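You operate a simulated robot arm through the tools that you are given. There is no shell and no other tool.

You run a simulated two-armed robot. Do the job below in one go: nothing can be reset, and whatever is moved stays where it is left.

Task
Put the steel can on the grey guard plate. Turn the rig speed dial to 2. Put the cartridge labelled "21" from the top of the long bench on the top of the crate lid. Put the lid from the green bench top on top of the grey riser block. Put one of the corner brackets from the top of the long bench on the top of the crate lid. Fetch the 13 disc from the top of the crate lid and set it on the brown bench lower shelf. Press the minus key of the trial machine two times. Take the setting card and put it on the orange guard plate. Do these in any order. Set down upright: steel can, setting card.
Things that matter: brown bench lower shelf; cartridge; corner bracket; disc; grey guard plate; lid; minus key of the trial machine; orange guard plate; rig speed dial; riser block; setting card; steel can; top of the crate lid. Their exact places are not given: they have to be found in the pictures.

It is judged by the outcome, as a careful person would: the job done as asked, and still so three seconds after it is handed in. It fails if anything else is knocked over, pushed out of place, dropped, spilled or broken. Lids that push on must go on centred and level and be pressed home; caps that screw on are set level and turned clockwise until they are tight.

Robot
Two 7-joint arms with fingered hands on one trunk, on a base that drives. Base frame: it is fixed to the floor where the robot stands at the start and does not move with it; the origin is under the middle of the robot, x ahead of it, y to its left, z up. Readings come in mm, degrees, newtons and seconds.
The left shoulder is at the start at [70, 157, 1114], the right one opposite. With the tool pointing down near the work surface each hand reaches from about 320 to 900 mm from the robot's upright axis, wherever it stands, measured 20 degrees to its own side. Places, roughly: brown bench lower shelf [1500, -4900, 200]; cartridge [500, -2000, 750]; corner bracket (4x4x3 cm) [800, -1000, 800]; disc [0, -4500, 500]; grey guard plate (15x11x1 cm) [-1400, -2700, 700]; lid [1250, -1500, 750]; minus key of the trial machine [1600, -2500, 700]; orange guard plate (15x11x1 cm) [600, -2400, 800]; rig speed dial [300, -2900, 800]; riser block (8x6x4 cm) [1700, -1300, 800]; setting card [2500, -3250, 500]; steel can [-1250, -3000, 750]; top of the crate lid [0, -4400, 400]. Payload 5 kg a hand.
Tool frame (each hand has its own): the origin (TCP) lies between the finger pads and is the grasp point; the fingertips stand 31 mm ahead of it; z points along the fingers, y is the line along which they close. The gripper opens to 156 mm. The gripper's body begins 88 mm behind the TCP. The gripper is a hand of 4 fingers: y runs from the thumb to the fingers, the wrist lies at [0, 0, -249] in the tool frame, and closing takes about 1.5 s.
Orientation is told as [roll, pitch, yaw] about the base's x, y, z axes, in that order, counted from this pose: with the fingers straight down and closing along the base's y, the tool's x points along the base's -x, its y along +y and its z along -z.

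Tools
- The arms move only by the tool nudge_tool. It takes "left_commands", "right_commands" or both (then of equal length, played together; a hand with none holds still); each is a list of rows, each a list of 6 numbers: the shift along the base's x, y, z in mm, then the turn, a rotation vector about the base's x, y, z in degrees. In form: [[dx, dy, dz, ax, ay, az], ...]. A call has 1 to 20 rows; each row is the pose to reach, as a shift and turn from the pose commanded when the call began. "left_fingers" and "right_fingers" are, for a hand that has rows, the closure, from 0 (fully open) to 1 (shut), set as the call begins (left out, the last holds). Rows are played at 5 a second. More than 50 mm and 8.6 degrees between two rows, or a gripper value outside its range, and nothing of the call is played. A pose out of reach is approached as far as the arm can. The call stops where the force on the tool passes 40 N (or 10 N more than at its start, if that is more) or the arm is blocked; 0.2 s more then pass. The fingers move at their own pace (about 108 mm/s each) and stop on an object; they squeeze with about 28 N. The grip force told is the motor's: it shows also when the fingers shut on nothing. Time passes only in rows, and 0.2 s behind the last, so rows that repeat a pose let the fingers close. It gives the time, the measured TCP pose, the force on the tool (base axes), the opening and the grip force at its end, in the units of the frame above (readings bear some noise), with the torque about the TCP (base axes, N m) and any sound that the robot's microphone picked up, and new pictures: "pictures" is both (left out), scene, wrist or none (wrist: the cameras of the hands that moved).
- Cameras (640 x 400 px; columns grow to the right, rows downward): "scene" is now at [137.6, 7.4, 1351.1]; the picture's right is [0.08, -1.00, 0.00], its down [-0.52, -0.04, -0.86] and it looks along [0.85, 0.06, -0.52] (base axes); focal length 290 px, centre (320, 200). "left" rides on the left gripper at [-72, 2, -111] in its tool frame; the picture's right is [-0.02, -1.00, 0.00], its down [0.84, -0.02, -0.54] and it looks along [0.54, -0.01, 0.84] (tool axes); focal length 234 px, centre (320, 200). "right" rides on the right gripper at [72, 2, -111] in its tool frame; the picture's right is [-0.02, 1.00, 0.00], its down [-0.84, -0.02, -0.54] and it looks along [-0.54, -0.01, 0.84] (tool axes); focal length 234 px, centre (320, 200).
- raise_lower(by): slides the trunk up (or, below 0, down) by that many mm; the arms and the scene camera ride with it, the base frame stays. It gives what a move gives, with no picture.
- roll_base(legs): drives the robot by 1 to 6 legs, each [ahead, turn to the left] in mm and degrees, along the robot's own axes; the way and the turn of a leg run together, so that a leg with both is an arc; at most 1500 mm and 180 degrees a leg. The arms and the cameras ride along, it lands a little off, and it stops where it bumps. It gives what a move gives, and a new picture of the scene camera.
- set_grasp(shape, hand): the hand has 4 fingers and takes this shape, open, in about a second: jaw (thumb against the fingers, like two jaws); tri (thumb and two fingers); tip (a fingertip pinch); poke (one finger out to press); point (the index stretched); flat (the hand flat); cup (the hand cupped); fist (a fist). The gripper value then closes the fingers along that shape, each until it touches; the sizes above hold for jaw. It gives what a move gives, with no picture.
- turn_head(pan, tilt): turns the head with the scene camera to pan (to the left, within 86 degrees either way) and tilt (down, from -29 to 69), counted from straight ahead of the robot. It gives what a move gives, and a new picture of the scene camera.
- probe_pixels(camera, pixels): for up to 12 pixels [column, row] of the newest picture of that camera ("zoom" is the newest enlarged one), the place [x, y, z] in the base frame of the surface seen there, good to about 2 mm. The clock stands still meanwhile.
- inspect(camera, box): a new picture of the part [left, top, right, bottom] of that camera's present view, enlarged. The clock stands still meanwhile.
- job_done(): hands the job in; it is judged then, once.

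Unless the task says otherwise, let go and move clear before handing in.

The tools are called after "Call:" by a JSON object that holds its "fn" and its "kwargs". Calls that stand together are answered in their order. nudge_tool: Moves the arms, as the interface text tells. Its arguments: {"type":"object","properties":{"left_commands":{"type":"array","items":{"type":"array","items":{"type":"number"}}},"left_fingers":{"type":"number"},"right_commands":{"type":"array","items":{"type":"array","items":{"type":"number"}}},"right_fingers":{"type":"number"},"pictures":{"type":"string","enum":["both","scene","wrist","none"]}},"required":[]} The other tools are called the same way: raise_lower (by) slides the trunk up or down; set_grasp (shape, hand) gives the hand a shape; roll_base (legs) drives the base; turn_head (pan, tilt) turns the head that bears the scene camera; probe_pixels (camera, pixels) gives the place of the surface under pixels of a picture; inspect (camera, box) takes an enlarged picture of a part of a camera's view; job_done () hands the job in.

At the start:

```text
clock: 0.0
left_tcp_pos: [676.1, 302.9, 978.4]
left_tcp_rot: [0.0, 0.0, 0.0]
left_force: [-0.1, 0.5, 1.0]
left_moment: [-0.04, 0.06, -0.03]
left_grip_width: 155.8
left_grasp_force: 0.0
left_shape: jaw
right_tcp_pos: [624.5, -204.3, 1067.3]
right_tcp_rot: [0.0, 0.1, 0.1]
right_force: [0.4, 0.0, -0.2]
right_moment: [-0.04, 0.0, -0.01]
right_grip_width: 156.1
right_grasp_force: 0.0
right_shape: jaw
trunk travel left (down, up): [-500.0, 440.0]
robot x, y, heading: [0.5, -0.9, -0.2]
head pan, tilt: [4.3, 31.2]
```

scene: 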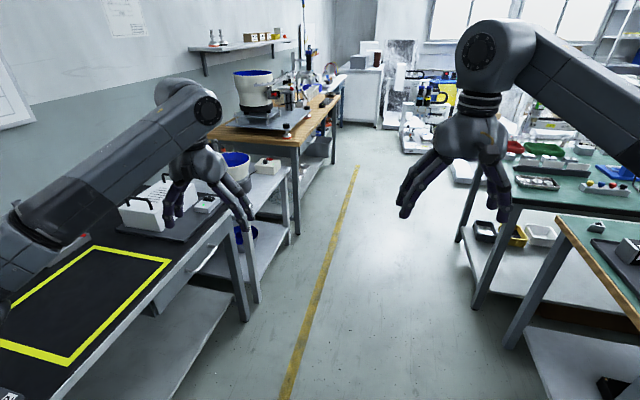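
right: 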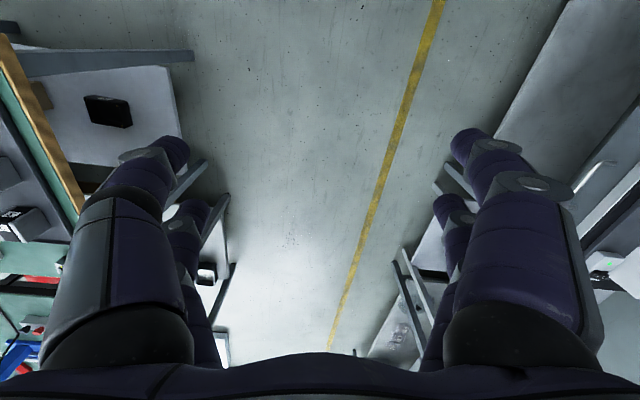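
left: 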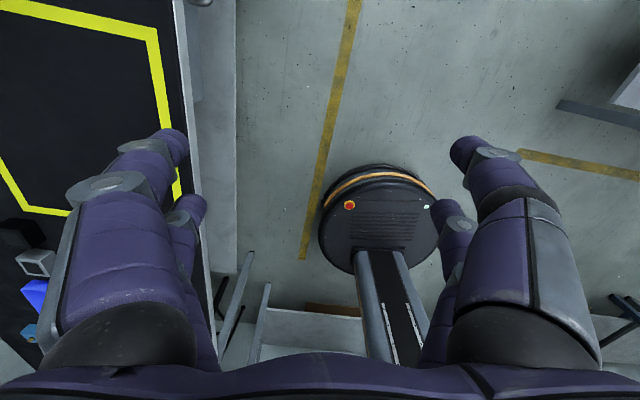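

The first picture shows an aisle ahead with benches to the left and right; the job's things are to my right (negative y). I'll look around with the head.

Call:
{"fn": "turn_head", "kwargs": {"pan": -40, "tilt": 25}}

Call:
{"fn": "turn_head", "kwargs": {"pan": -80, "tilt": 25}}

```text
clock: 1.1
left_tcp_pos: [675.6, 303.9, 979.3]
left_tcp_rot: [0.0, 0.1, 0.0]
left_force: [0.7, 0.3, 0.0]
left_moment: [0.02, 0.02, 0.05]
left_grip_width: 156.0
left_grasp_force: 0.0
left_shape: jaw
right_tcp_pos: [623.7, -205.9, 1067.8]
right_tcp_rot: [0.0, 0.0, 0.0]
right_force: [0.2, -0.6, 0.4]
right_moment: [0.01, 0.01, -0.02]
right_grip_width: 156.1
right_grasp_force: 0.1
right_shape: jaw
trunk travel left (down, up): [-500.0, 440.0]
robot x, y, heading: [-0.2, -2.7, -0.2]
head pan, tilt: [-40.0, 25.0]
```

scene: 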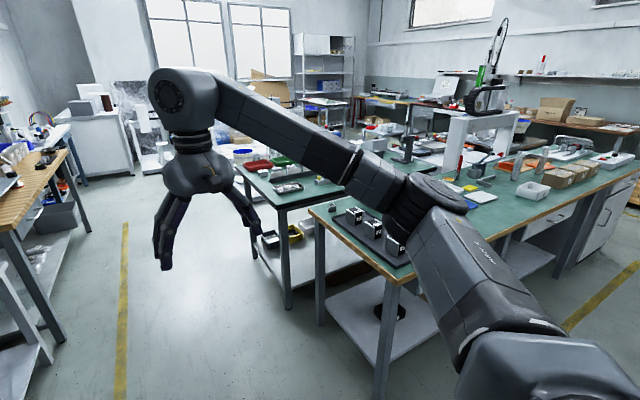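

```text
clock: 2.2
left_tcp_pos: [675.3, 303.6, 979.4]
left_tcp_rot: [0.0, 0.0, 0.1]
left_force: [0.2, 0.5, 0.4]
left_moment: [-0.01, -0.04, 0.05]
left_grip_width: 156.1
left_grasp_force: 0.1
left_shape: jaw
right_tcp_pos: [625.0, -204.9, 1067.5]
right_tcp_rot: [0.0, -0.1, -0.1]
right_force: [0.6, 0.3, -1.0]
right_moment: [0.01, 0.03, 0.02]
right_grip_width: 155.9
right_grasp_force: 0.0
right_shape: jaw
trunk travel left (down, up): [-500.0, 440.0]
robot x, y, heading: [3.4, -2.3, 0.0]
head pan, tilt: [-80.0, 25.0]
```

scene: 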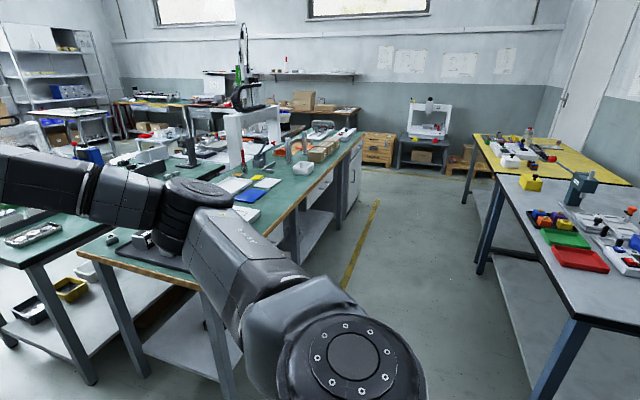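

I see the green-topped long bench (about px 200-350, 130-240), crates at px (375,150), a yellow bench and a grey bench on the right. I'll enlarge and probe.

Call:
{"fn": "inspect", "kwargs": {"camera": "scene", "box": [180, 80, 380, 205]}}

Call:
{"fn": "inspect", "kwargs": {"camera": "scene", "box": [460, 110, 640, 280]}}

Call:
{"fn": "inspect", "kwargs": {"camera": "scene", "box": [340, 90, 480, 190]}}

Call:
{"fn": "probe_pixels", "kwargs": {"camera": "scene", "pixels": [[375, 145], [430, 137], [470, 155], [305, 168], [240, 190], [350, 145], [500, 150], [580, 260], [600, 210], [545, 165], [330, 200], [395, 210]]}}

```text
3.20 times, centred on (280, 142) of scene
```

zoom: 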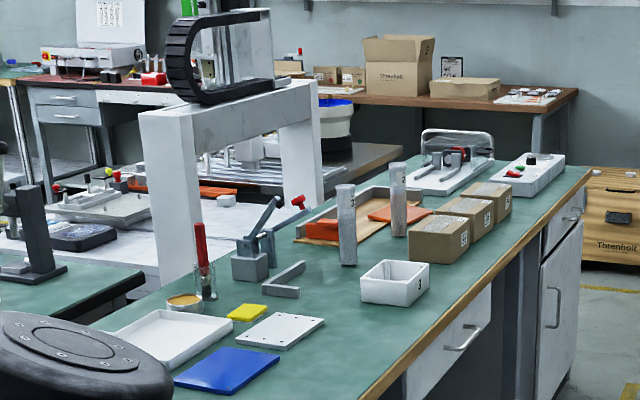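

```text
2.35 times, centred on (550, 195) of scene
```

zoom: 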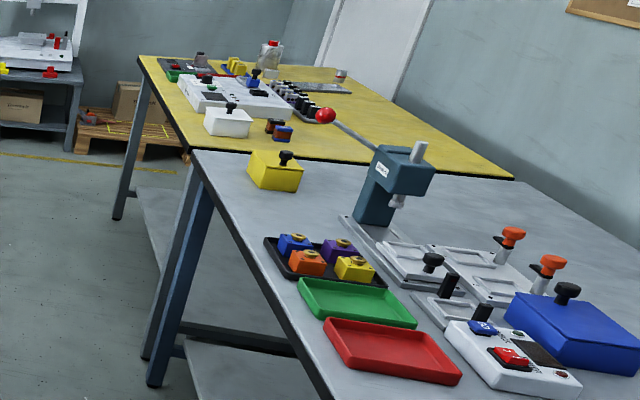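

```text
4.00 times, centred on (410, 140) of scene
```

zoom: 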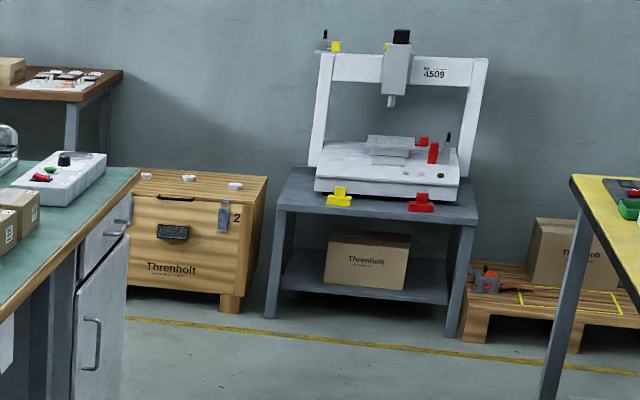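

```text
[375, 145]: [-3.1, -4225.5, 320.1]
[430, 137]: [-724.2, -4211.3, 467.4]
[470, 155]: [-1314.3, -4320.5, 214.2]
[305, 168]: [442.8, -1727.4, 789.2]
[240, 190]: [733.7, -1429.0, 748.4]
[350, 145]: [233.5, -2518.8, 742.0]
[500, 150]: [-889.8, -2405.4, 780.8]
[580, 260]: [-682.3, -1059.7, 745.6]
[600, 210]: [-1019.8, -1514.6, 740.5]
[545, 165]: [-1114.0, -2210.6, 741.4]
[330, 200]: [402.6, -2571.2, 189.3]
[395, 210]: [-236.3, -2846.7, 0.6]
```

The long bench, crate, yellow bench and white rig are located; now I'll probe bench edges to learn how wide the aisle is.

Call:
{"fn": "probe_pixels", "kwargs": {"camera": "scene", "pixels": [[357, 136], [300, 195], [270, 225], [222, 282], [497, 176], [572, 315], [472, 136], [540, 240], [150, 262], [30, 265], [365, 290], [470, 200]]}}

Call:
{"fn": "turn_head", "kwargs": {"pan": -60, "tilt": 20}}

```text
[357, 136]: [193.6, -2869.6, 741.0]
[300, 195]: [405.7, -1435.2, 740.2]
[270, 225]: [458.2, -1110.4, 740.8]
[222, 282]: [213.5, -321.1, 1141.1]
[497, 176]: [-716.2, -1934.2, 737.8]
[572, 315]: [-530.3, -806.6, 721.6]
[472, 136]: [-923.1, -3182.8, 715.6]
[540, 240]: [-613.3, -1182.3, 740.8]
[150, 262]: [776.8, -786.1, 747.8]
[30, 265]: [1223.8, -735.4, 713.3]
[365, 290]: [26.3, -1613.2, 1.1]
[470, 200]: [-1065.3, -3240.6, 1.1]
```

```text
clock: 3.0
left_tcp_pos: [674.8, 303.5, 978.8]
left_tcp_rot: [-0.1, 0.0, 0.0]
left_force: [-0.4, 0.6, 0.9]
left_moment: [-0.01, 0.01, -0.01]
left_grip_width: 156.2
left_grasp_force: 0.0
left_shape: jaw
right_tcp_pos: [625.2, -205.6, 1068.7]
right_tcp_rot: [0.0, 0.0, 0.0]
right_force: [0.2, 0.0, 0.1]
right_moment: [0.0, -0.02, 0.02]
right_grip_width: 156.1
right_grasp_force: 0.0
right_shape: jaw
trunk travel left (down, up): [-500.0, 440.0]
robot x, y, heading: [2.5, -1.3, -0.1]
head pan, tilt: [-60.0, 20.0]
```

scene: 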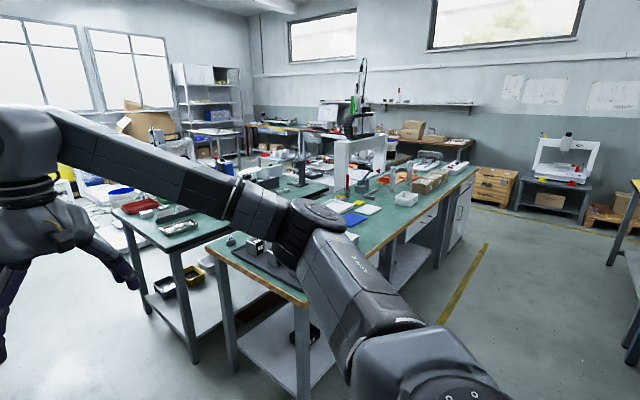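

The aisle to the right, about 900 mm wide, runs between the long bench (edge from (458,-1110) to (194,-2870)) and the grey/yellow benches. I'll tuck the arms in before driving.

Call:
{"fn": "nudge_tool", "kwargs": {"left_commands": [[-45, -10, 10, 0, 0, 0], [-90, -20, 20, 0, 0, 0], [-135, -30, 30, 0, 0, 0], [-180, -40, 40, 0, 0, 0], [-225, -50, 50, 0, 0, 0], [-250, -60, 60, 0, 0, 0]], "right_commands": [[-40, 0, 0, 0, 0, 0], [-80, 0, 0, 0, 0, 0], [-120, 0, 0, 0, 0, 0], [-160, 0, 0, 0, 0, 0], [-190, 0, 0, 0, 0, 0], [-200, 0, 0, 0, 0, 0]], "pictures": "scene"}}

Call:
{"fn": "roll_base", "kwargs": {"legs": [[0, -98]]}}

Call:
{"fn": "turn_head", "kwargs": {"pan": 0, "tilt": 30}}

```text
clock: 4.4
left_tcp_pos: [426.4, 244.1, 1037.7]
left_tcp_rot: [0.1, 0.0, 0.0]
left_force: [0.3, 0.0, -0.3]
left_moment: [-0.03, 0.0, -0.02]
left_grip_width: 155.9
left_grasp_force: 0.2
left_shape: jaw
right_tcp_pos: [422.2, -205.0, 1069.2]
right_tcp_rot: [0.0, 0.0, 0.0]
right_force: [0.3, -0.2, 0.3]
right_moment: [0.03, -0.01, 0.01]
right_grip_width: 155.8
right_grasp_force: 0.0
right_shape: jaw
trunk travel left (down, up): [-500.0, 440.0]
robot x, y, heading: [0.0, 2.0, -0.1]
head pan, tilt: [-60.0, 20.0]
```

scene: 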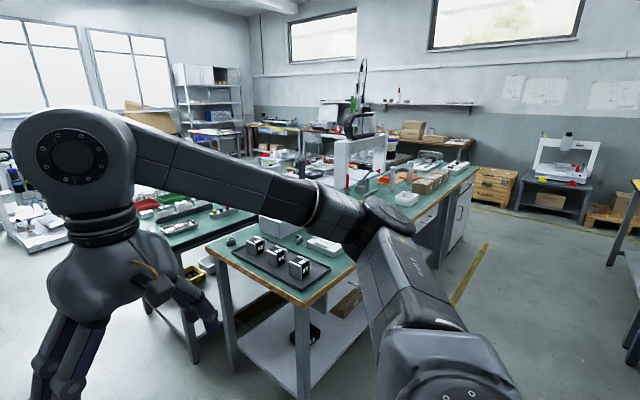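

```text
clock: 8.9
left_tcp_pos: [182.8, -456.3, 1038.3]
left_tcp_rot: [0.0, 0.0, -97.9]
left_force: [-0.2, 1.2, 0.4]
left_moment: [0.02, 0.03, 0.01]
left_grip_width: 155.8
left_grasp_force: 0.0
left_shape: jaw
right_tcp_pos: [-260.1, -391.0, 1068.8]
right_tcp_rot: [0.0, 0.0, -97.9]
right_force: [0.0, -0.1, 0.3]
right_moment: [0.0, 0.02, 0.03]
right_grip_width: 156.0
right_grasp_force: 0.0
right_shape: jaw
trunk travel left (down, up): [-500.0, 440.0]
robot x, y, heading: [0.6, 1.9, -98.1]
head pan, tilt: [-60.0, 20.0]
```

scene: 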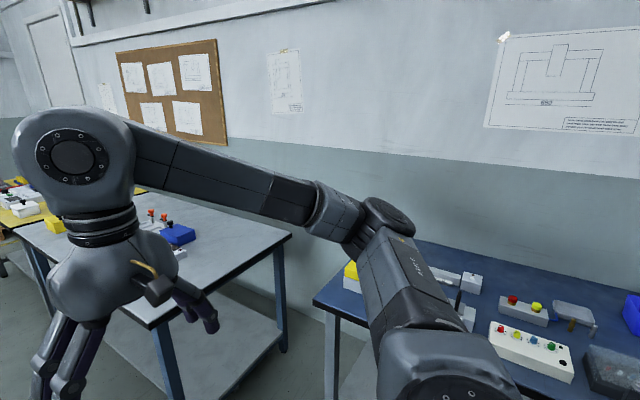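

```text
clock: 10.2
left_tcp_pos: [183.7, -457.1, 1037.7]
left_tcp_rot: [0.0, 0.0, -97.9]
left_force: [0.8, 0.1, -0.1]
left_moment: [0.0, 0.01, 0.02]
left_grip_width: 155.7
left_grasp_force: 0.0
left_shape: jaw
right_tcp_pos: [-261.1, -391.7, 1068.6]
right_tcp_rot: [0.0, 0.0, -97.8]
right_force: [-0.7, 0.0, 0.3]
right_moment: [-0.01, 0.01, -0.01]
right_grip_width: 155.9
right_grasp_force: 0.0
right_shape: jaw
trunk travel left (down, up): [-500.0, 440.0]
robot x, y, heading: [0.2, -2.1, -98.1]
head pan, tilt: [0.0, 30.0]
```

scene: 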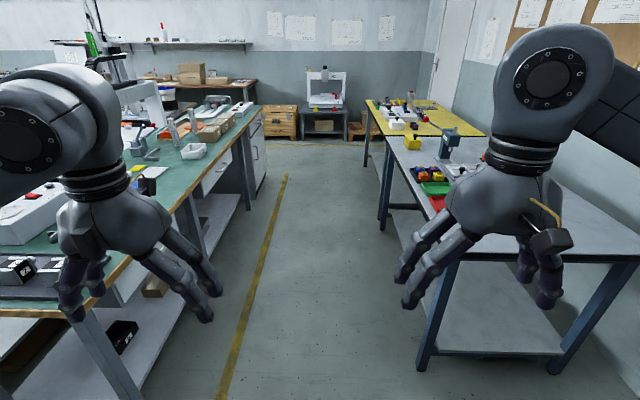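

The aisle is clear ahead (px 230-400). I'll drive 900 mm into it and look at the long bench on my left.

Call:
{"fn": "roll_base", "kwargs": {"legs": [[850, 1]]}}

Call:
{"fn": "turn_head", "kwargs": {"pan": 80, "tilt": 35}}

Call:
{"fn": "turn_head", "kwargs": {"pan": 45, "tilt": 30}}

```text
clock: 14.8
left_tcp_pos: [91.3, -1294.5, 1037.5]
left_tcp_rot: [0.0, 0.1, -96.3]
left_force: [1.4, 0.1, 0.7]
left_moment: [0.02, 0.01, -0.01]
left_grip_width: 156.0
left_grasp_force: 0.0
left_shape: jaw
right_tcp_pos: [-354.6, -1240.3, 1069.4]
right_tcp_rot: [0.1, 0.1, -96.3]
right_force: [0.3, -0.3, -0.9]
right_moment: [0.0, 0.0, -0.02]
right_grip_width: 155.8
right_grasp_force: 0.1
right_shape: jaw
trunk travel left (down, up): [-500.0, 440.0]
robot x, y, heading: [-105.6, -840.8, -96.2]
head pan, tilt: [0.0, 30.0]
```

scene: 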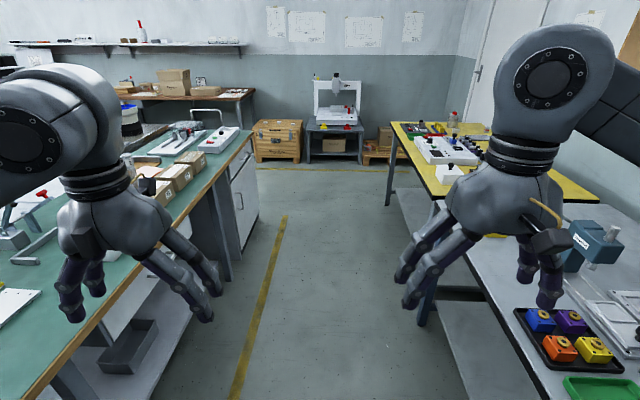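

```text
clock: 16.3
left_tcp_pos: [90.9, -1294.8, 1037.6]
left_tcp_rot: [-0.1, 0.1, -96.3]
left_force: [0.3, -0.4, -0.5]
left_moment: [-0.03, 0.0, 0.01]
left_grip_width: 155.7
left_grasp_force: 0.0
left_shape: jaw
right_tcp_pos: [-354.3, -1240.6, 1068.1]
right_tcp_rot: [0.0, -0.1, -96.3]
right_force: [0.1, -1.3, -0.4]
right_moment: [-0.04, -0.01, 0.0]
right_grip_width: 156.0
right_grasp_force: 0.0
right_shape: jaw
trunk travel left (down, up): [-500.0, 440.0]
robot x, y, heading: [-105.7, -842.9, -96.1]
head pan, tilt: [80.0, 35.0]
```

scene: 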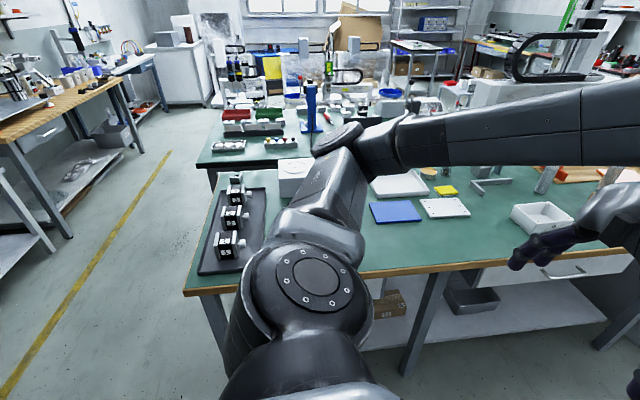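

```text
clock: 17.3
left_tcp_pos: [91.1, -1294.0, 1037.6]
left_tcp_rot: [-0.1, 0.0, -96.3]
left_force: [-0.2, 0.3, 0.6]
left_moment: [0.0, 0.01, 0.0]
left_grip_width: 155.9
left_grasp_force: 0.0
left_shape: jaw
right_tcp_pos: [-353.3, -1240.1, 1068.9]
right_tcp_rot: [-0.1, 0.0, -96.3]
right_force: [0.3, -0.4, 1.2]
right_moment: [0.01, 0.01, -0.02]
right_grip_width: 155.8
right_grasp_force: 0.0
right_shape: jaw
trunk travel left (down, up): [-500.0, 440.0]
robot x, y, heading: [-105.3, -845.5, -96.0]
head pan, tilt: [45.0, 30.0]
```

scene: 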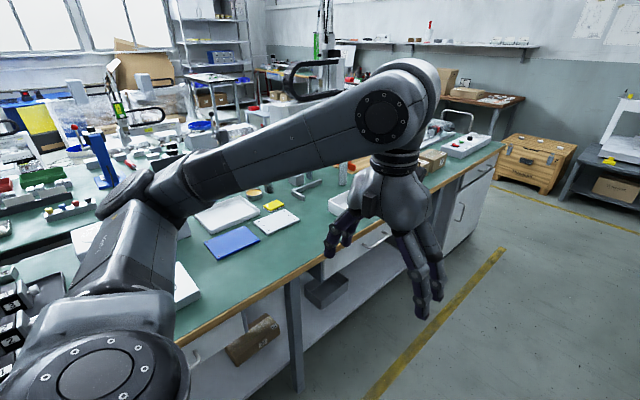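

The items with numbers at px (235,185)-(230,245) of the pan-80 view look like cartridges or brackets; I'll turn back and enlarge.

Call:
{"fn": "turn_head", "kwargs": {"pan": 80, "tilt": 35}}

Call:
{"fn": "inspect", "kwargs": {"camera": "scene", "box": [180, 150, 300, 280]}}

Call:
{"fn": "inspect", "kwargs": {"camera": "scene", "box": [340, 140, 640, 260]}}

Call:
{"fn": "inspect", "kwargs": {"camera": "scene", "box": [180, 40, 460, 190]}}

```text
clock: 18.3
left_tcp_pos: [91.0, -1293.8, 1038.2]
left_tcp_rot: [0.1, 0.0, -96.3]
left_force: [-0.6, -0.1, -0.8]
left_moment: [-0.02, -0.01, -0.01]
left_grip_width: 156.0
left_grasp_force: 0.0
left_shape: jaw
right_tcp_pos: [-355.0, -1240.8, 1069.8]
right_tcp_rot: [-0.1, 0.0, -96.3]
right_force: [0.1, -0.3, 0.8]
right_moment: [0.01, 0.0, 0.01]
right_grip_width: 155.9
right_grasp_force: 0.1
right_shape: jaw
trunk travel left (down, up): [-500.0, 440.0]
robot x, y, heading: [-102.5, -843.5, -96.5]
head pan, tilt: [80.0, 35.0]
```

scene: 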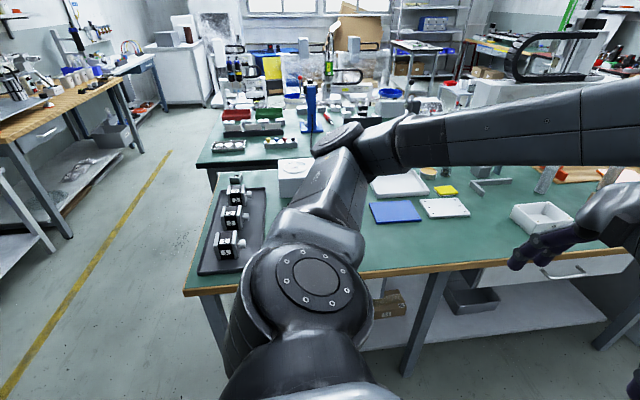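

```text
3.08 times, centred on (240, 215) of scene
```

zoom: 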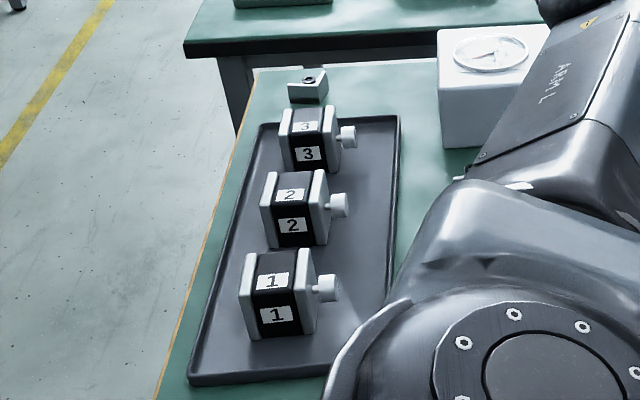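

```text
2.13 times, centred on (490, 200) of scene
```

zoom: 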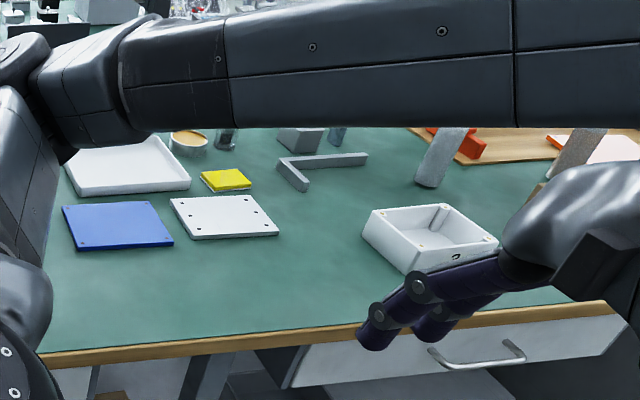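

```text
2.29 times, centred on (320, 115) of scene
```

zoom: 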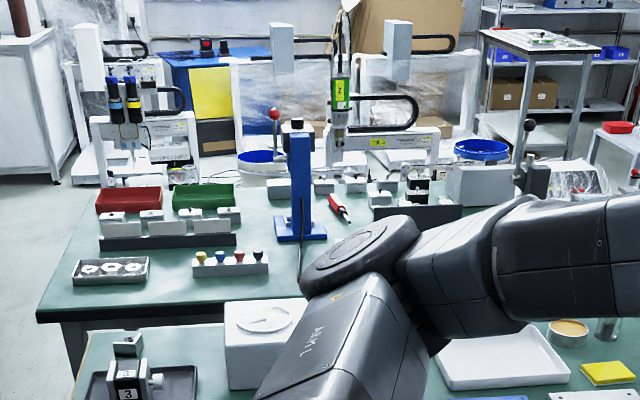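

The small angled piece beyond unit 3 (zoom (308,90)) looks like a corner bracket; I'll probe it and then drive on to view the cylinders.

Call:
{"fn": "probe_pixels", "kwargs": {"camera": "scene", "pixels": [[237, 179], [237, 184], [234, 188], [217, 229], [255, 200], [212, 272], [295, 185], [185, 290], [215, 160], [320, 175]]}}

Call:
{"fn": "roll_base", "kwargs": {"legs": [[750, -2]]}}

Call:
{"fn": "turn_head", "kwargs": {"pan": 80, "tilt": 30}}

Call:
{"fn": "inspect", "kwargs": {"camera": "scene", "box": [0, 100, 320, 300]}}

Call:
{"fn": "turn_head", "kwargs": {"pan": 40, "tilt": 30}}

```text
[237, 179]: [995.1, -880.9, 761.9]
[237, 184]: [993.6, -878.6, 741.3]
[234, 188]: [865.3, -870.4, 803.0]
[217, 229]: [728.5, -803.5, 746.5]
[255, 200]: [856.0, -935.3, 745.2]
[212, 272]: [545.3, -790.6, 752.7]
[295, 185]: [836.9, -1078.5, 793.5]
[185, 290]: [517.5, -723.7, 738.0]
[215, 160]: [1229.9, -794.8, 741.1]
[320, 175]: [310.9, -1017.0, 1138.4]
```

```text
clock: 22.3
left_tcp_pos: [-16.5, -2031.5, 1038.9]
left_tcp_rot: [0.0, 0.0, -98.2]
left_force: [0.3, -0.8, 0.2]
left_moment: [0.02, 0.01, 0.01]
left_grip_width: 156.2
left_grasp_force: 0.1
left_shape: jaw
right_tcp_pos: [-460.6, -1963.4, 1069.2]
right_tcp_rot: [0.0, 0.1, -98.2]
right_force: [-0.5, 0.2, -0.6]
right_moment: [-0.04, 0.02, 0.01]
right_grip_width: 155.8
right_grasp_force: 0.1
right_shape: jaw
trunk travel left (down, up): [-500.0, 440.0]
robot x, y, heading: [-197.0, -1575.9, -98.3]
head pan, tilt: [80.0, 35.0]
```

scene: 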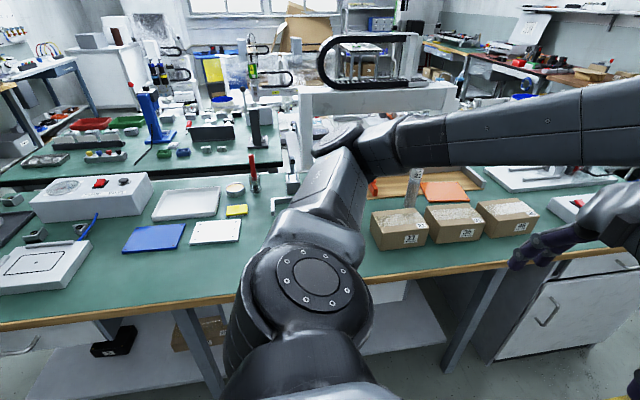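

```text
clock: 23.0
left_tcp_pos: [-16.2, -2030.7, 1038.5]
left_tcp_rot: [-0.1, 0.0, -98.3]
left_force: [-0.4, -0.5, 0.0]
left_moment: [0.03, -0.03, -0.03]
left_grip_width: 155.8
left_grasp_force: 0.1
left_shape: jaw
right_tcp_pos: [-459.4, -1963.1, 1069.4]
right_tcp_rot: [0.1, 0.0, -98.2]
right_force: [0.3, -0.5, -0.2]
right_moment: [0.02, 0.01, 0.0]
right_grip_width: 156.0
right_grasp_force: 0.1
right_shape: jaw
trunk travel left (down, up): [-500.0, 440.0]
robot x, y, heading: [-199.1, -1576.4, -98.3]
head pan, tilt: [80.0, 30.0]
```

scene: 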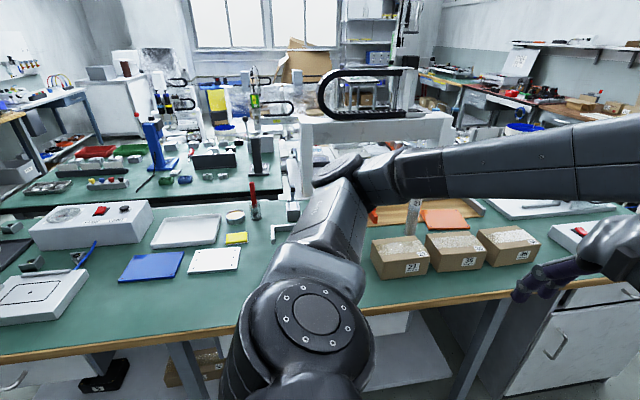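

```text
2.00 times, centred on (160, 200) of scene
```

zoom: 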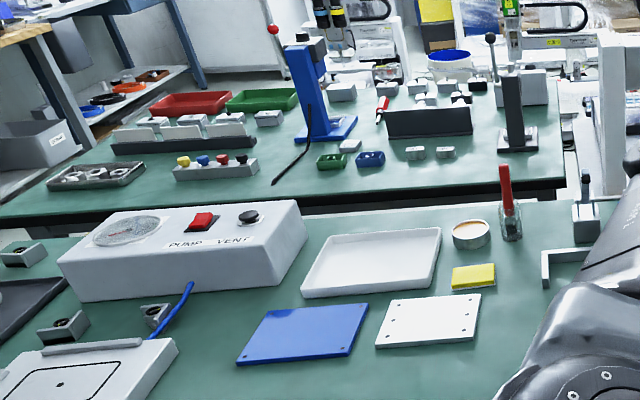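

```text
clock: 24.0
left_tcp_pos: [-16.5, -2030.3, 1037.4]
left_tcp_rot: [0.1, 0.0, -98.2]
left_force: [-0.6, -0.3, 0.1]
left_moment: [-0.01, -0.01, -0.01]
left_grip_width: 155.6
left_grasp_force: 0.1
left_shape: jaw
right_tcp_pos: [-460.6, -1963.3, 1069.9]
right_tcp_rot: [0.0, 0.0, -98.2]
right_force: [0.8, 1.0, -1.4]
right_moment: [0.0, 0.05, -0.02]
right_grip_width: 156.1
right_grasp_force: 0.0
right_shape: jaw
trunk travel left (down, up): [-500.0, 440.0]
robot x, y, heading: [-196.4, -1578.1, -98.2]
head pan, tilt: [40.0, 30.0]
```

scene: 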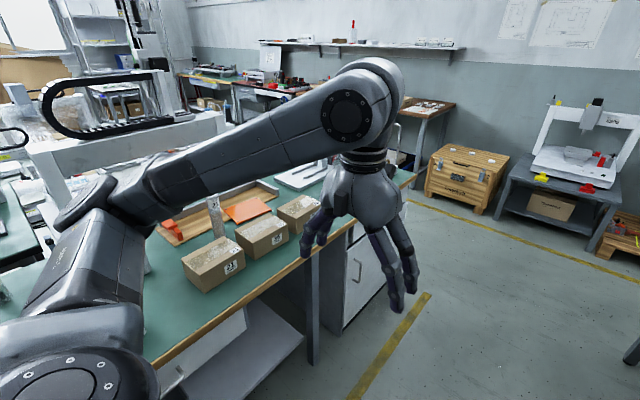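

Three brackets sit beside the blue-corded unit (zoom (22,257), (62,327), (155,312)), and cylinders/boxes stand further along. I'll turn to face the long bench for an unobstructed look.

Call:
{"fn": "roll_base", "kwargs": {"legs": [[350, 0], [0, 90]]}}

Call:
{"fn": "turn_head", "kwargs": {"pan": 0, "tilt": 30}}

Call:
{"fn": "turn_head", "kwargs": {"pan": -30, "tilt": 30}}

```text
clock: 30.1
left_tcp_pos: [213.4, -1750.0, 1037.9]
left_tcp_rot: [0.0, 0.0, -9.2]
left_force: [-0.2, -0.4, 0.3]
left_moment: [0.01, -0.02, 0.02]
left_grip_width: 156.0
left_grasp_force: 0.0
left_shape: jaw
right_tcp_pos: [138.5, -2192.0, 1068.8]
right_tcp_rot: [0.0, 0.0, -9.1]
right_force: [-0.3, -0.4, -0.5]
right_moment: [0.0, 0.01, 0.02]
right_grip_width: 155.7
right_grasp_force: 0.1
right_shape: jaw
trunk travel left (down, up): [-500.0, 440.0]
robot x, y, heading: [-246.3, -1922.4, -9.0]
head pan, tilt: [40.0, 30.0]
```

scene: 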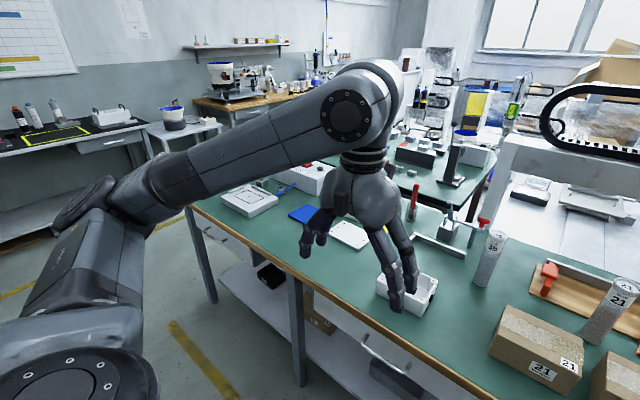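

```text
clock: 31.2
left_tcp_pos: [213.3, -1748.5, 1038.3]
left_tcp_rot: [-0.1, 0.0, -9.1]
left_force: [0.4, -0.2, -0.4]
left_moment: [0.0, 0.03, 0.0]
left_grip_width: 155.9
left_grasp_force: 0.0
left_shape: jaw
right_tcp_pos: [137.6, -2192.1, 1069.0]
right_tcp_rot: [0.0, 0.0, -9.1]
right_force: [0.4, 0.1, 1.0]
right_moment: [-0.01, 0.05, -0.01]
right_grip_width: 155.6
right_grasp_force: 0.0
right_shape: jaw
trunk travel left (down, up): [-500.0, 440.0]
robot x, y, heading: [-245.8, -1920.7, -9.1]
head pan, tilt: [0.0, 30.0]
```

scene: 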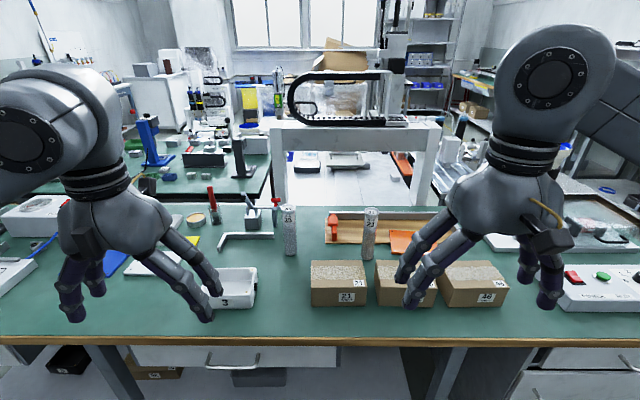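

```text
clock: 32.1
left_tcp_pos: [213.8, -1748.6, 1037.6]
left_tcp_rot: [0.0, -0.1, -9.2]
left_force: [0.2, 0.6, 0.6]
left_moment: [-0.01, 0.01, -0.01]
left_grip_width: 155.9
left_grasp_force: 0.1
left_shape: jaw
right_tcp_pos: [137.9, -2191.1, 1069.9]
right_tcp_rot: [-0.1, -0.1, -9.1]
right_force: [0.2, 0.0, 0.7]
right_moment: [0.01, 0.01, -0.02]
right_grip_width: 155.7
right_grasp_force: 0.0
right_shape: jaw
trunk travel left (down, up): [-500.0, 440.0]
robot x, y, heading: [-248.9, -1921.4, -9.0]
head pan, tilt: [-30.0, 30.0]
```

scene: 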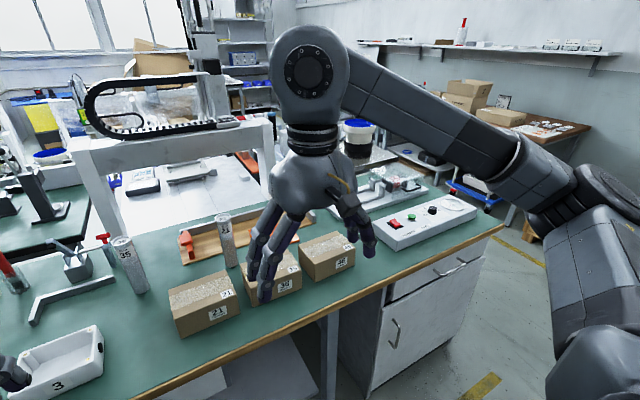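

The two cylinders at px (127,265) and (227,240) carry numbers, as do the boxes; I'll enlarge to read them.

Call:
{"fn": "inspect", "kwargs": {"camera": "scene", "box": [90, 190, 290, 340]}}

Call:
{"fn": "inspect", "kwargs": {"camera": "scene", "box": [270, 160, 520, 300]}}

Call:
{"fn": "probe_pixels", "kwargs": {"camera": "scene", "pixels": [[120, 239], [128, 270], [139, 292], [222, 216], [225, 240], [231, 266], [205, 300], [330, 250], [440, 215], [432, 212], [410, 218], [400, 230]]}}

```text
2.67 times, centred on (190, 265) of scene
```

zoom: 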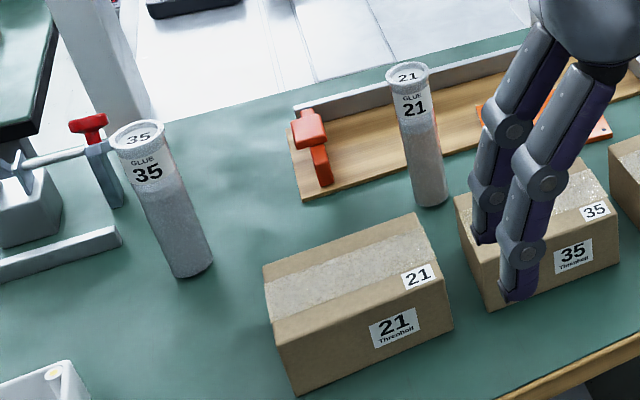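

```text
2.56 times, centred on (395, 230) of scene
```

zoom: 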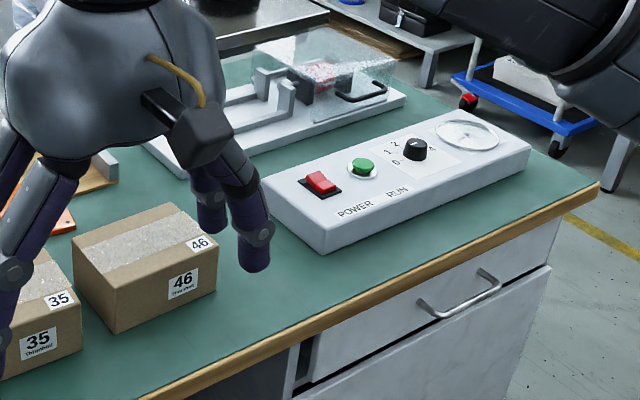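

```text
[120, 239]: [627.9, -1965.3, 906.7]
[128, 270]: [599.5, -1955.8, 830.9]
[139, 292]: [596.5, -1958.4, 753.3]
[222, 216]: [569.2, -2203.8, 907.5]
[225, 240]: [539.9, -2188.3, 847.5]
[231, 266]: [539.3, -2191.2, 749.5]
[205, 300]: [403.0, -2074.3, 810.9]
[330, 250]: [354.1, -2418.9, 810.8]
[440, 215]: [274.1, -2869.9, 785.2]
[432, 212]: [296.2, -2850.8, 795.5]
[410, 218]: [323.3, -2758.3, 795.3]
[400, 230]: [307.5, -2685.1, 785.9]
```

Cartridge "GLUE 21" stands at about (560,-2195) with its top at z 907; the rig panel's black dial is at (296,-2850,795) with a 0-1-2 scale. I'll drive along the aisle to stand before the dial.

Call:
{"fn": "roll_base", "kwargs": {"legs": [[0, -90], [680, 0], [0, 90]]}}

Call:
{"fn": "turn_head", "kwargs": {"pan": -20, "tilt": 42}}

Call:
{"fn": "turn_head", "kwargs": {"pan": 25, "tilt": 30}}

```text
clock: 43.5
left_tcp_pos: [115.2, -2417.2, 1036.8]
left_tcp_rot: [0.0, 0.0, -8.7]
left_force: [-0.5, 0.7, 0.3]
left_moment: [-0.03, -0.01, 0.0]
left_grip_width: 156.0
left_grasp_force: 0.0
left_shape: jaw
right_tcp_pos: [44.5, -2859.2, 1069.0]
right_tcp_rot: [0.0, 0.0, -8.7]
right_force: [-0.2, 0.1, 0.1]
right_moment: [-0.03, -0.01, -0.03]
right_grip_width: 155.8
right_grasp_force: 0.1
right_shape: jaw
trunk travel left (down, up): [-500.0, 440.0]
robot x, y, heading: [-342.2, -2597.3, -8.6]
head pan, tilt: [-30.0, 30.0]
```

scene: 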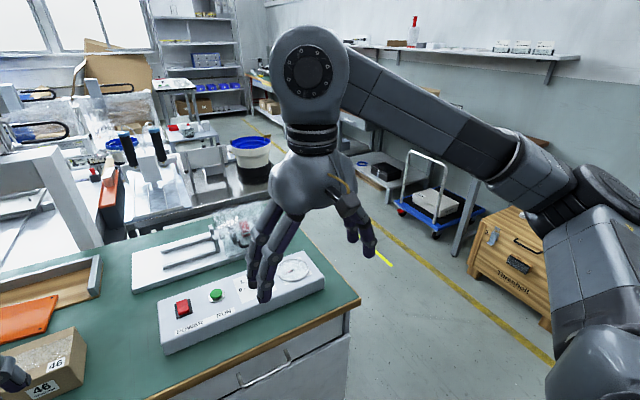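

```text
clock: 44.2
left_tcp_pos: [115.9, -2417.8, 1039.0]
left_tcp_rot: [0.0, 0.0, -8.6]
left_force: [-0.3, 0.0, -0.4]
left_moment: [-0.01, 0.02, -0.02]
left_grip_width: 155.6
left_grasp_force: 0.1
left_shape: jaw
right_tcp_pos: [44.5, -2860.3, 1068.9]
right_tcp_rot: [0.1, 0.0, -8.6]
right_force: [-0.1, 0.4, -0.1]
right_moment: [-0.01, -0.01, 0.0]
right_grip_width: 155.9
right_grasp_force: 0.1
right_shape: jaw
trunk travel left (down, up): [-500.0, 440.0]
robot x, y, heading: [-344.2, -2592.8, -8.8]
head pan, tilt: [-20.0, 42.0]
```

scene: 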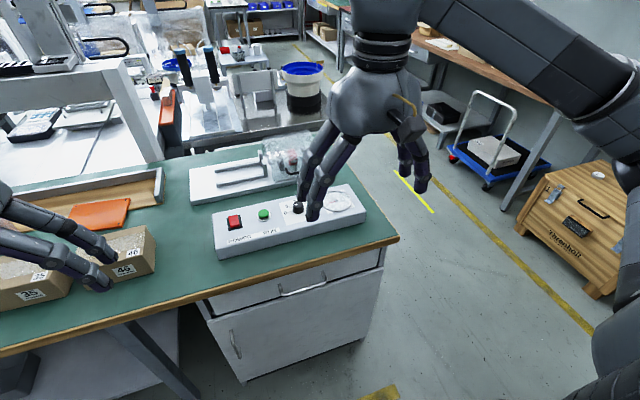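

```text
clock: 45.3
left_tcp_pos: [116.6, -2417.1, 1037.3]
left_tcp_rot: [0.0, 0.0, -8.7]
left_force: [-0.5, -1.0, 0.3]
left_moment: [0.0, 0.01, -0.01]
left_grip_width: 155.8
left_grasp_force: 0.1
left_shape: jaw
right_tcp_pos: [44.1, -2860.6, 1069.1]
right_tcp_rot: [0.0, 0.0, -8.6]
right_force: [0.8, 0.2, 0.7]
right_moment: [-0.03, 0.0, 0.01]
right_grip_width: 156.0
right_grasp_force: 0.0
right_shape: jaw
trunk travel left (down, up): [-500.0, 440.0]
robot x, y, heading: [-344.1, -2597.6, -8.6]
head pan, tilt: [25.0, 30.0]
```

scene: 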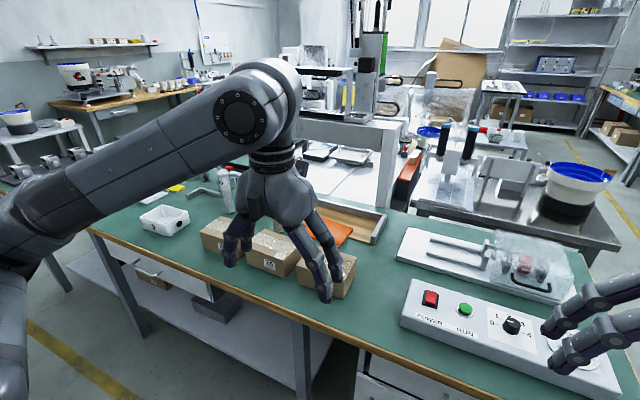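

The dial is in clear view at px (512,325); I'll enlarge it to read its pointer and scale and probe it.

Call:
{"fn": "inspect", "kwargs": {"camera": "scene", "box": [470, 295, 560, 355]}}

Call:
{"fn": "probe_pixels", "kwargs": {"camera": "scene", "pixels": [[511, 326], [507, 324], [516, 325], [511, 331], [495, 315], [513, 311], [532, 335], [432, 299], [465, 310], [340, 232], [330, 225], [350, 225]]}}

```text
6.67 times, centred on (515, 325) of scene
```

zoom: 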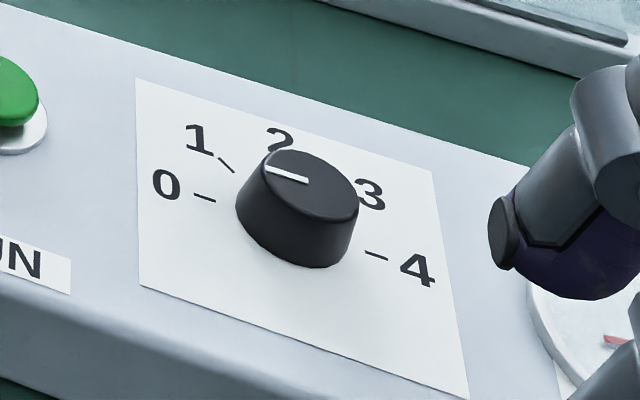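

```text
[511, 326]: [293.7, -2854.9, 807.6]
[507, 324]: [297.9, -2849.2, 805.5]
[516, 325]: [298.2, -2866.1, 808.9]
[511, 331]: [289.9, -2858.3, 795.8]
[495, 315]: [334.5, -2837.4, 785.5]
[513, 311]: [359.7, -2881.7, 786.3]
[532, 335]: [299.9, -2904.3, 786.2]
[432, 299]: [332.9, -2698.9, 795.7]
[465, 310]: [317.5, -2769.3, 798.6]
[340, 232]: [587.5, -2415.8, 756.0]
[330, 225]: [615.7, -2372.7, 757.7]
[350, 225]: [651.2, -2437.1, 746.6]
```

The pointer line sits on 0; 2 is straight "up" on the panel, a 90° clockwise turn. I'll probe knob and tick positions in the enlargement.

Call:
{"fn": "probe_pixels", "kwargs": {"camera": "zoom", "pixels": [[268, 169], [307, 181], [310, 185], [312, 158], [275, 190], [345, 200], [290, 215], [205, 197], [377, 254], [226, 165], [278, 140], [300, 262]]}}

```text
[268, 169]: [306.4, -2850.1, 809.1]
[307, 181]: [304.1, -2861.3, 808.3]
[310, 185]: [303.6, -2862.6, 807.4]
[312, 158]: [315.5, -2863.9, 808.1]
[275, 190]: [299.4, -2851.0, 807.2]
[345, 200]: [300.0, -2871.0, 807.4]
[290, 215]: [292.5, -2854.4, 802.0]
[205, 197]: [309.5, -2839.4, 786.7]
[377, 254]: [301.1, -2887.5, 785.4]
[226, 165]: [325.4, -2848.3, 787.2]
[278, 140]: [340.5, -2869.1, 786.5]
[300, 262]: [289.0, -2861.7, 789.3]
```

The knob centre is (305,-2863), ticks 0 and 4 lying symmetric about it, so 0→2 is 90° clockwise. I'll bring the right hand above it, part closed, pre-turned +45°.

Call:
{"fn": "nudge_tool", "kwargs": {"right_commands": [[43, 0, -10, 0, 0, 7.5], [87, -1, -20, 0, 0, 15], [130, -1, -30, 0, 0, 22.5], [174, -2, -40, 0, 0, 30], [217, -2, -50, 0, 0, 37.5], [261, -3, -70, 0, 0, 45], [261, -3, -70, 0, 0, 45]], "right_fingers": 0.65, "pictures": "both"}}

```text
clock: 46.9
left_tcp_pos: [114.0, -2417.0, 1038.8]
left_tcp_rot: [0.1, -0.2, -8.7]
left_force: [-0.4, 0.6, 0.0]
left_moment: [-0.01, -0.03, -0.01]
left_grip_width: 156.1
left_grasp_force: 0.0
left_shape: jaw
right_tcp_pos: [304.9, -2864.2, 998.0]
right_tcp_rot: [0.0, 0.0, 36.6]
right_force: [-1.1, -0.2, -0.2]
right_moment: [-0.02, -0.03, -0.04]
right_grip_width: 54.7
right_grasp_force: 0.0
right_shape: jaw
trunk travel left (down, up): [-500.0, 440.0]
robot x, y, heading: [-342.5, -2594.6, -8.8]
head pan, tilt: [25.0, 30.0]
```

scene: 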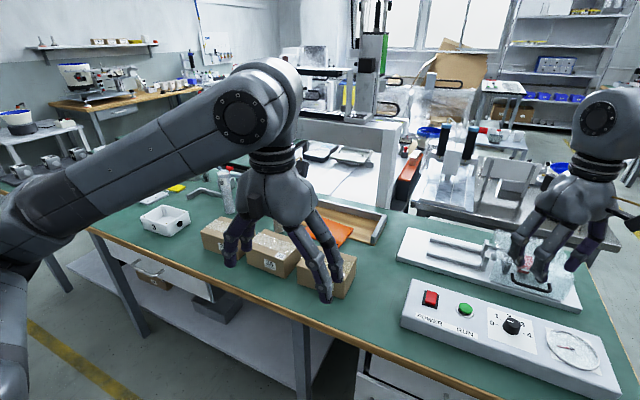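
right: 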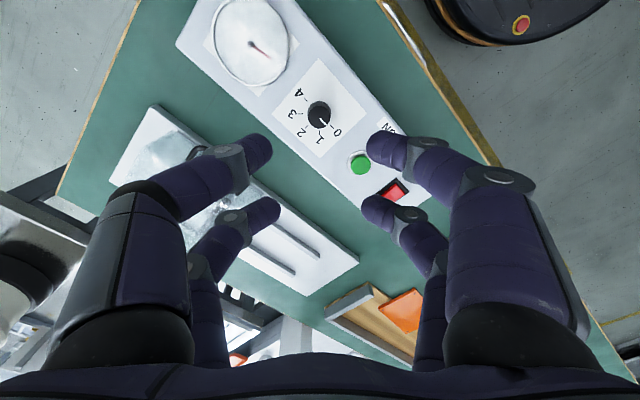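

In the wrist picture the jaw's fingers come in two spread pairs (tips at px (385,150) and (380,208)), which would straddle a 28 mm knob. I'll try the tip shape and look.

Call:
{"fn": "set_grasp", "kwargs": {"shape": "tip", "hand": "right"}}

Call:
{"fn": "nudge_tool", "kwargs": {"right_commands": [[0, 0, 0, 0, 0, 0], [0, 0, 0, 0, 0, 0]], "pictures": "both"}}

```text
clock: 47.8
left_tcp_pos: [115.8, -2417.2, 1038.3]
left_tcp_rot: [0.0, 0.0, -8.6]
left_force: [-0.1, 0.2, -1.0]
left_moment: [0.0, 0.01, 0.01]
left_grip_width: 156.2
left_grasp_force: 0.0
left_shape: jaw
right_tcp_pos: [305.0, -2862.4, 998.9]
right_tcp_rot: [0.0, 0.0, 36.4]
right_force: [0.0, 0.3, -0.1]
right_moment: [0.03, -0.01, -0.01]
right_grip_width: 156.1
right_grasp_force: 0.0
right_shape: tip
trunk travel left (down, up): [-500.0, 440.0]
robot x, y, heading: [-341.5, -2596.2, -8.6]
head pan, tilt: [25.0, 30.0]
```

```text
clock: 48.4
left_tcp_pos: [115.0, -2417.4, 1038.0]
left_tcp_rot: [0.0, -0.1, -8.5]
left_force: [-0.1, 0.0, 0.0]
left_moment: [-0.01, -0.03, -0.03]
left_grip_width: 155.8
left_grasp_force: 0.1
left_shape: jaw
right_tcp_pos: [306.9, -2864.3, 998.6]
right_tcp_rot: [0.0, 0.0, 36.4]
right_force: [0.0, 0.1, -0.1]
right_moment: [0.01, 0.0, 0.02]
right_grip_width: 155.8
right_grasp_force: 0.0
right_shape: tip
trunk travel left (down, up): [-500.0, 440.0]
robot x, y, heading: [-342.3, -2595.1, -8.5]
head pan, tilt: [25.0, 30.0]
```

scene: 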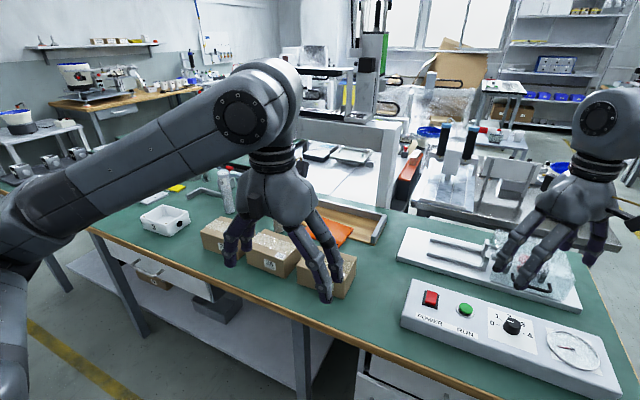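
right: 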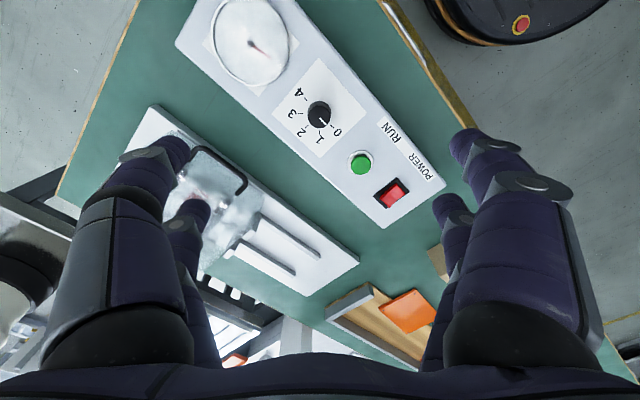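

Open it looks like the jaw; I'll close to 0.7 to see how the fingers gather.

Call:
{"fn": "nudge_tool", "kwargs": {"right_commands": [[0, 0, 0, 0, 0, 0], [0, 0, 0, 0, 0, 0], [0, 0, 0, 0, 0, 0], [0, 0, 0, 0, 0, 0]], "right_fingers": 0.75, "pictures": "both"}}

Call:
{"fn": "inspect", "kwargs": {"camera": "scene", "box": [480, 170, 640, 300]}}

```text
clock: 49.4
left_tcp_pos: [116.5, -2417.0, 1038.0]
left_tcp_rot: [0.0, 0.0, -8.6]
left_force: [-0.8, 0.0, 0.1]
left_moment: [0.0, -0.01, 0.05]
left_grip_width: 155.8
left_grasp_force: 0.0
left_shape: jaw
right_tcp_pos: [306.9, -2863.2, 998.2]
right_tcp_rot: [-0.1, 0.1, 36.3]
right_force: [-0.7, -0.7, 0.1]
right_moment: [0.0, 0.0, 0.0]
right_grip_width: 39.7
right_grasp_force: 0.1
right_shape: tip
trunk travel left (down, up): [-500.0, 440.0]
robot x, y, heading: [-343.9, -2592.5, -8.6]
head pan, tilt: [25.0, 30.0]
```

scene: 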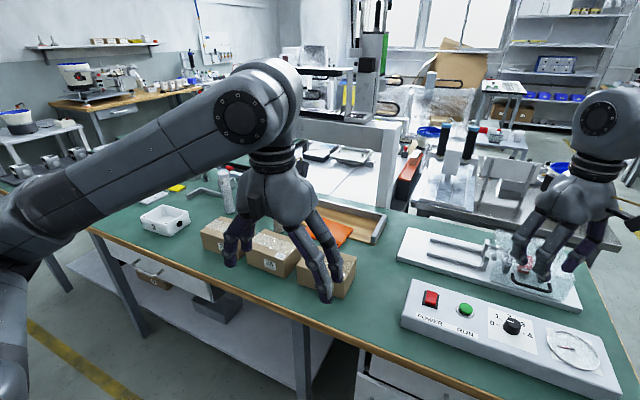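
right: 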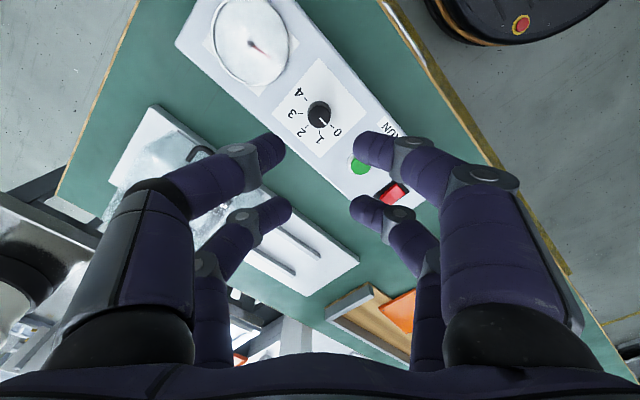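

```text
3.08 times, centred on (560, 235) of scene
```

zoom: 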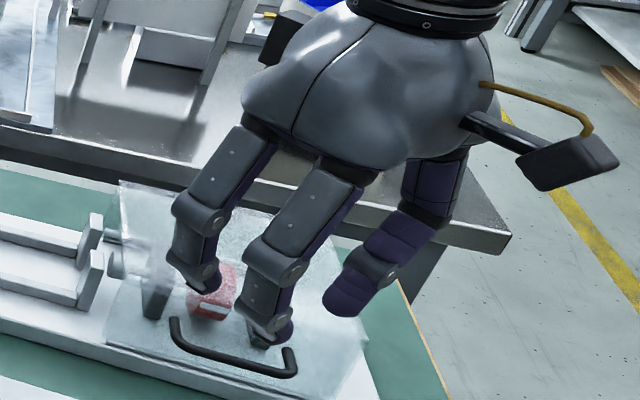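

Fingertip pixels (270,150), (372,148), (280,210), (362,208) show two pairs; I'll probe them to get the pair spacing.

Call:
{"fn": "probe_pixels", "kwargs": {"camera": "right", "pixels": [[272, 150], [368, 148], [280, 210], [360, 208], [283, 155], [358, 152], [320, 117]]}}

```text
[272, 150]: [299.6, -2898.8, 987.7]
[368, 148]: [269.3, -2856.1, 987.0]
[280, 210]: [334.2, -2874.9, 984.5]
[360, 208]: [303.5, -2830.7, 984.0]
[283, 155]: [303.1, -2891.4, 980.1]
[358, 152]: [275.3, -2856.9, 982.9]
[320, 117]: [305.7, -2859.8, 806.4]
```

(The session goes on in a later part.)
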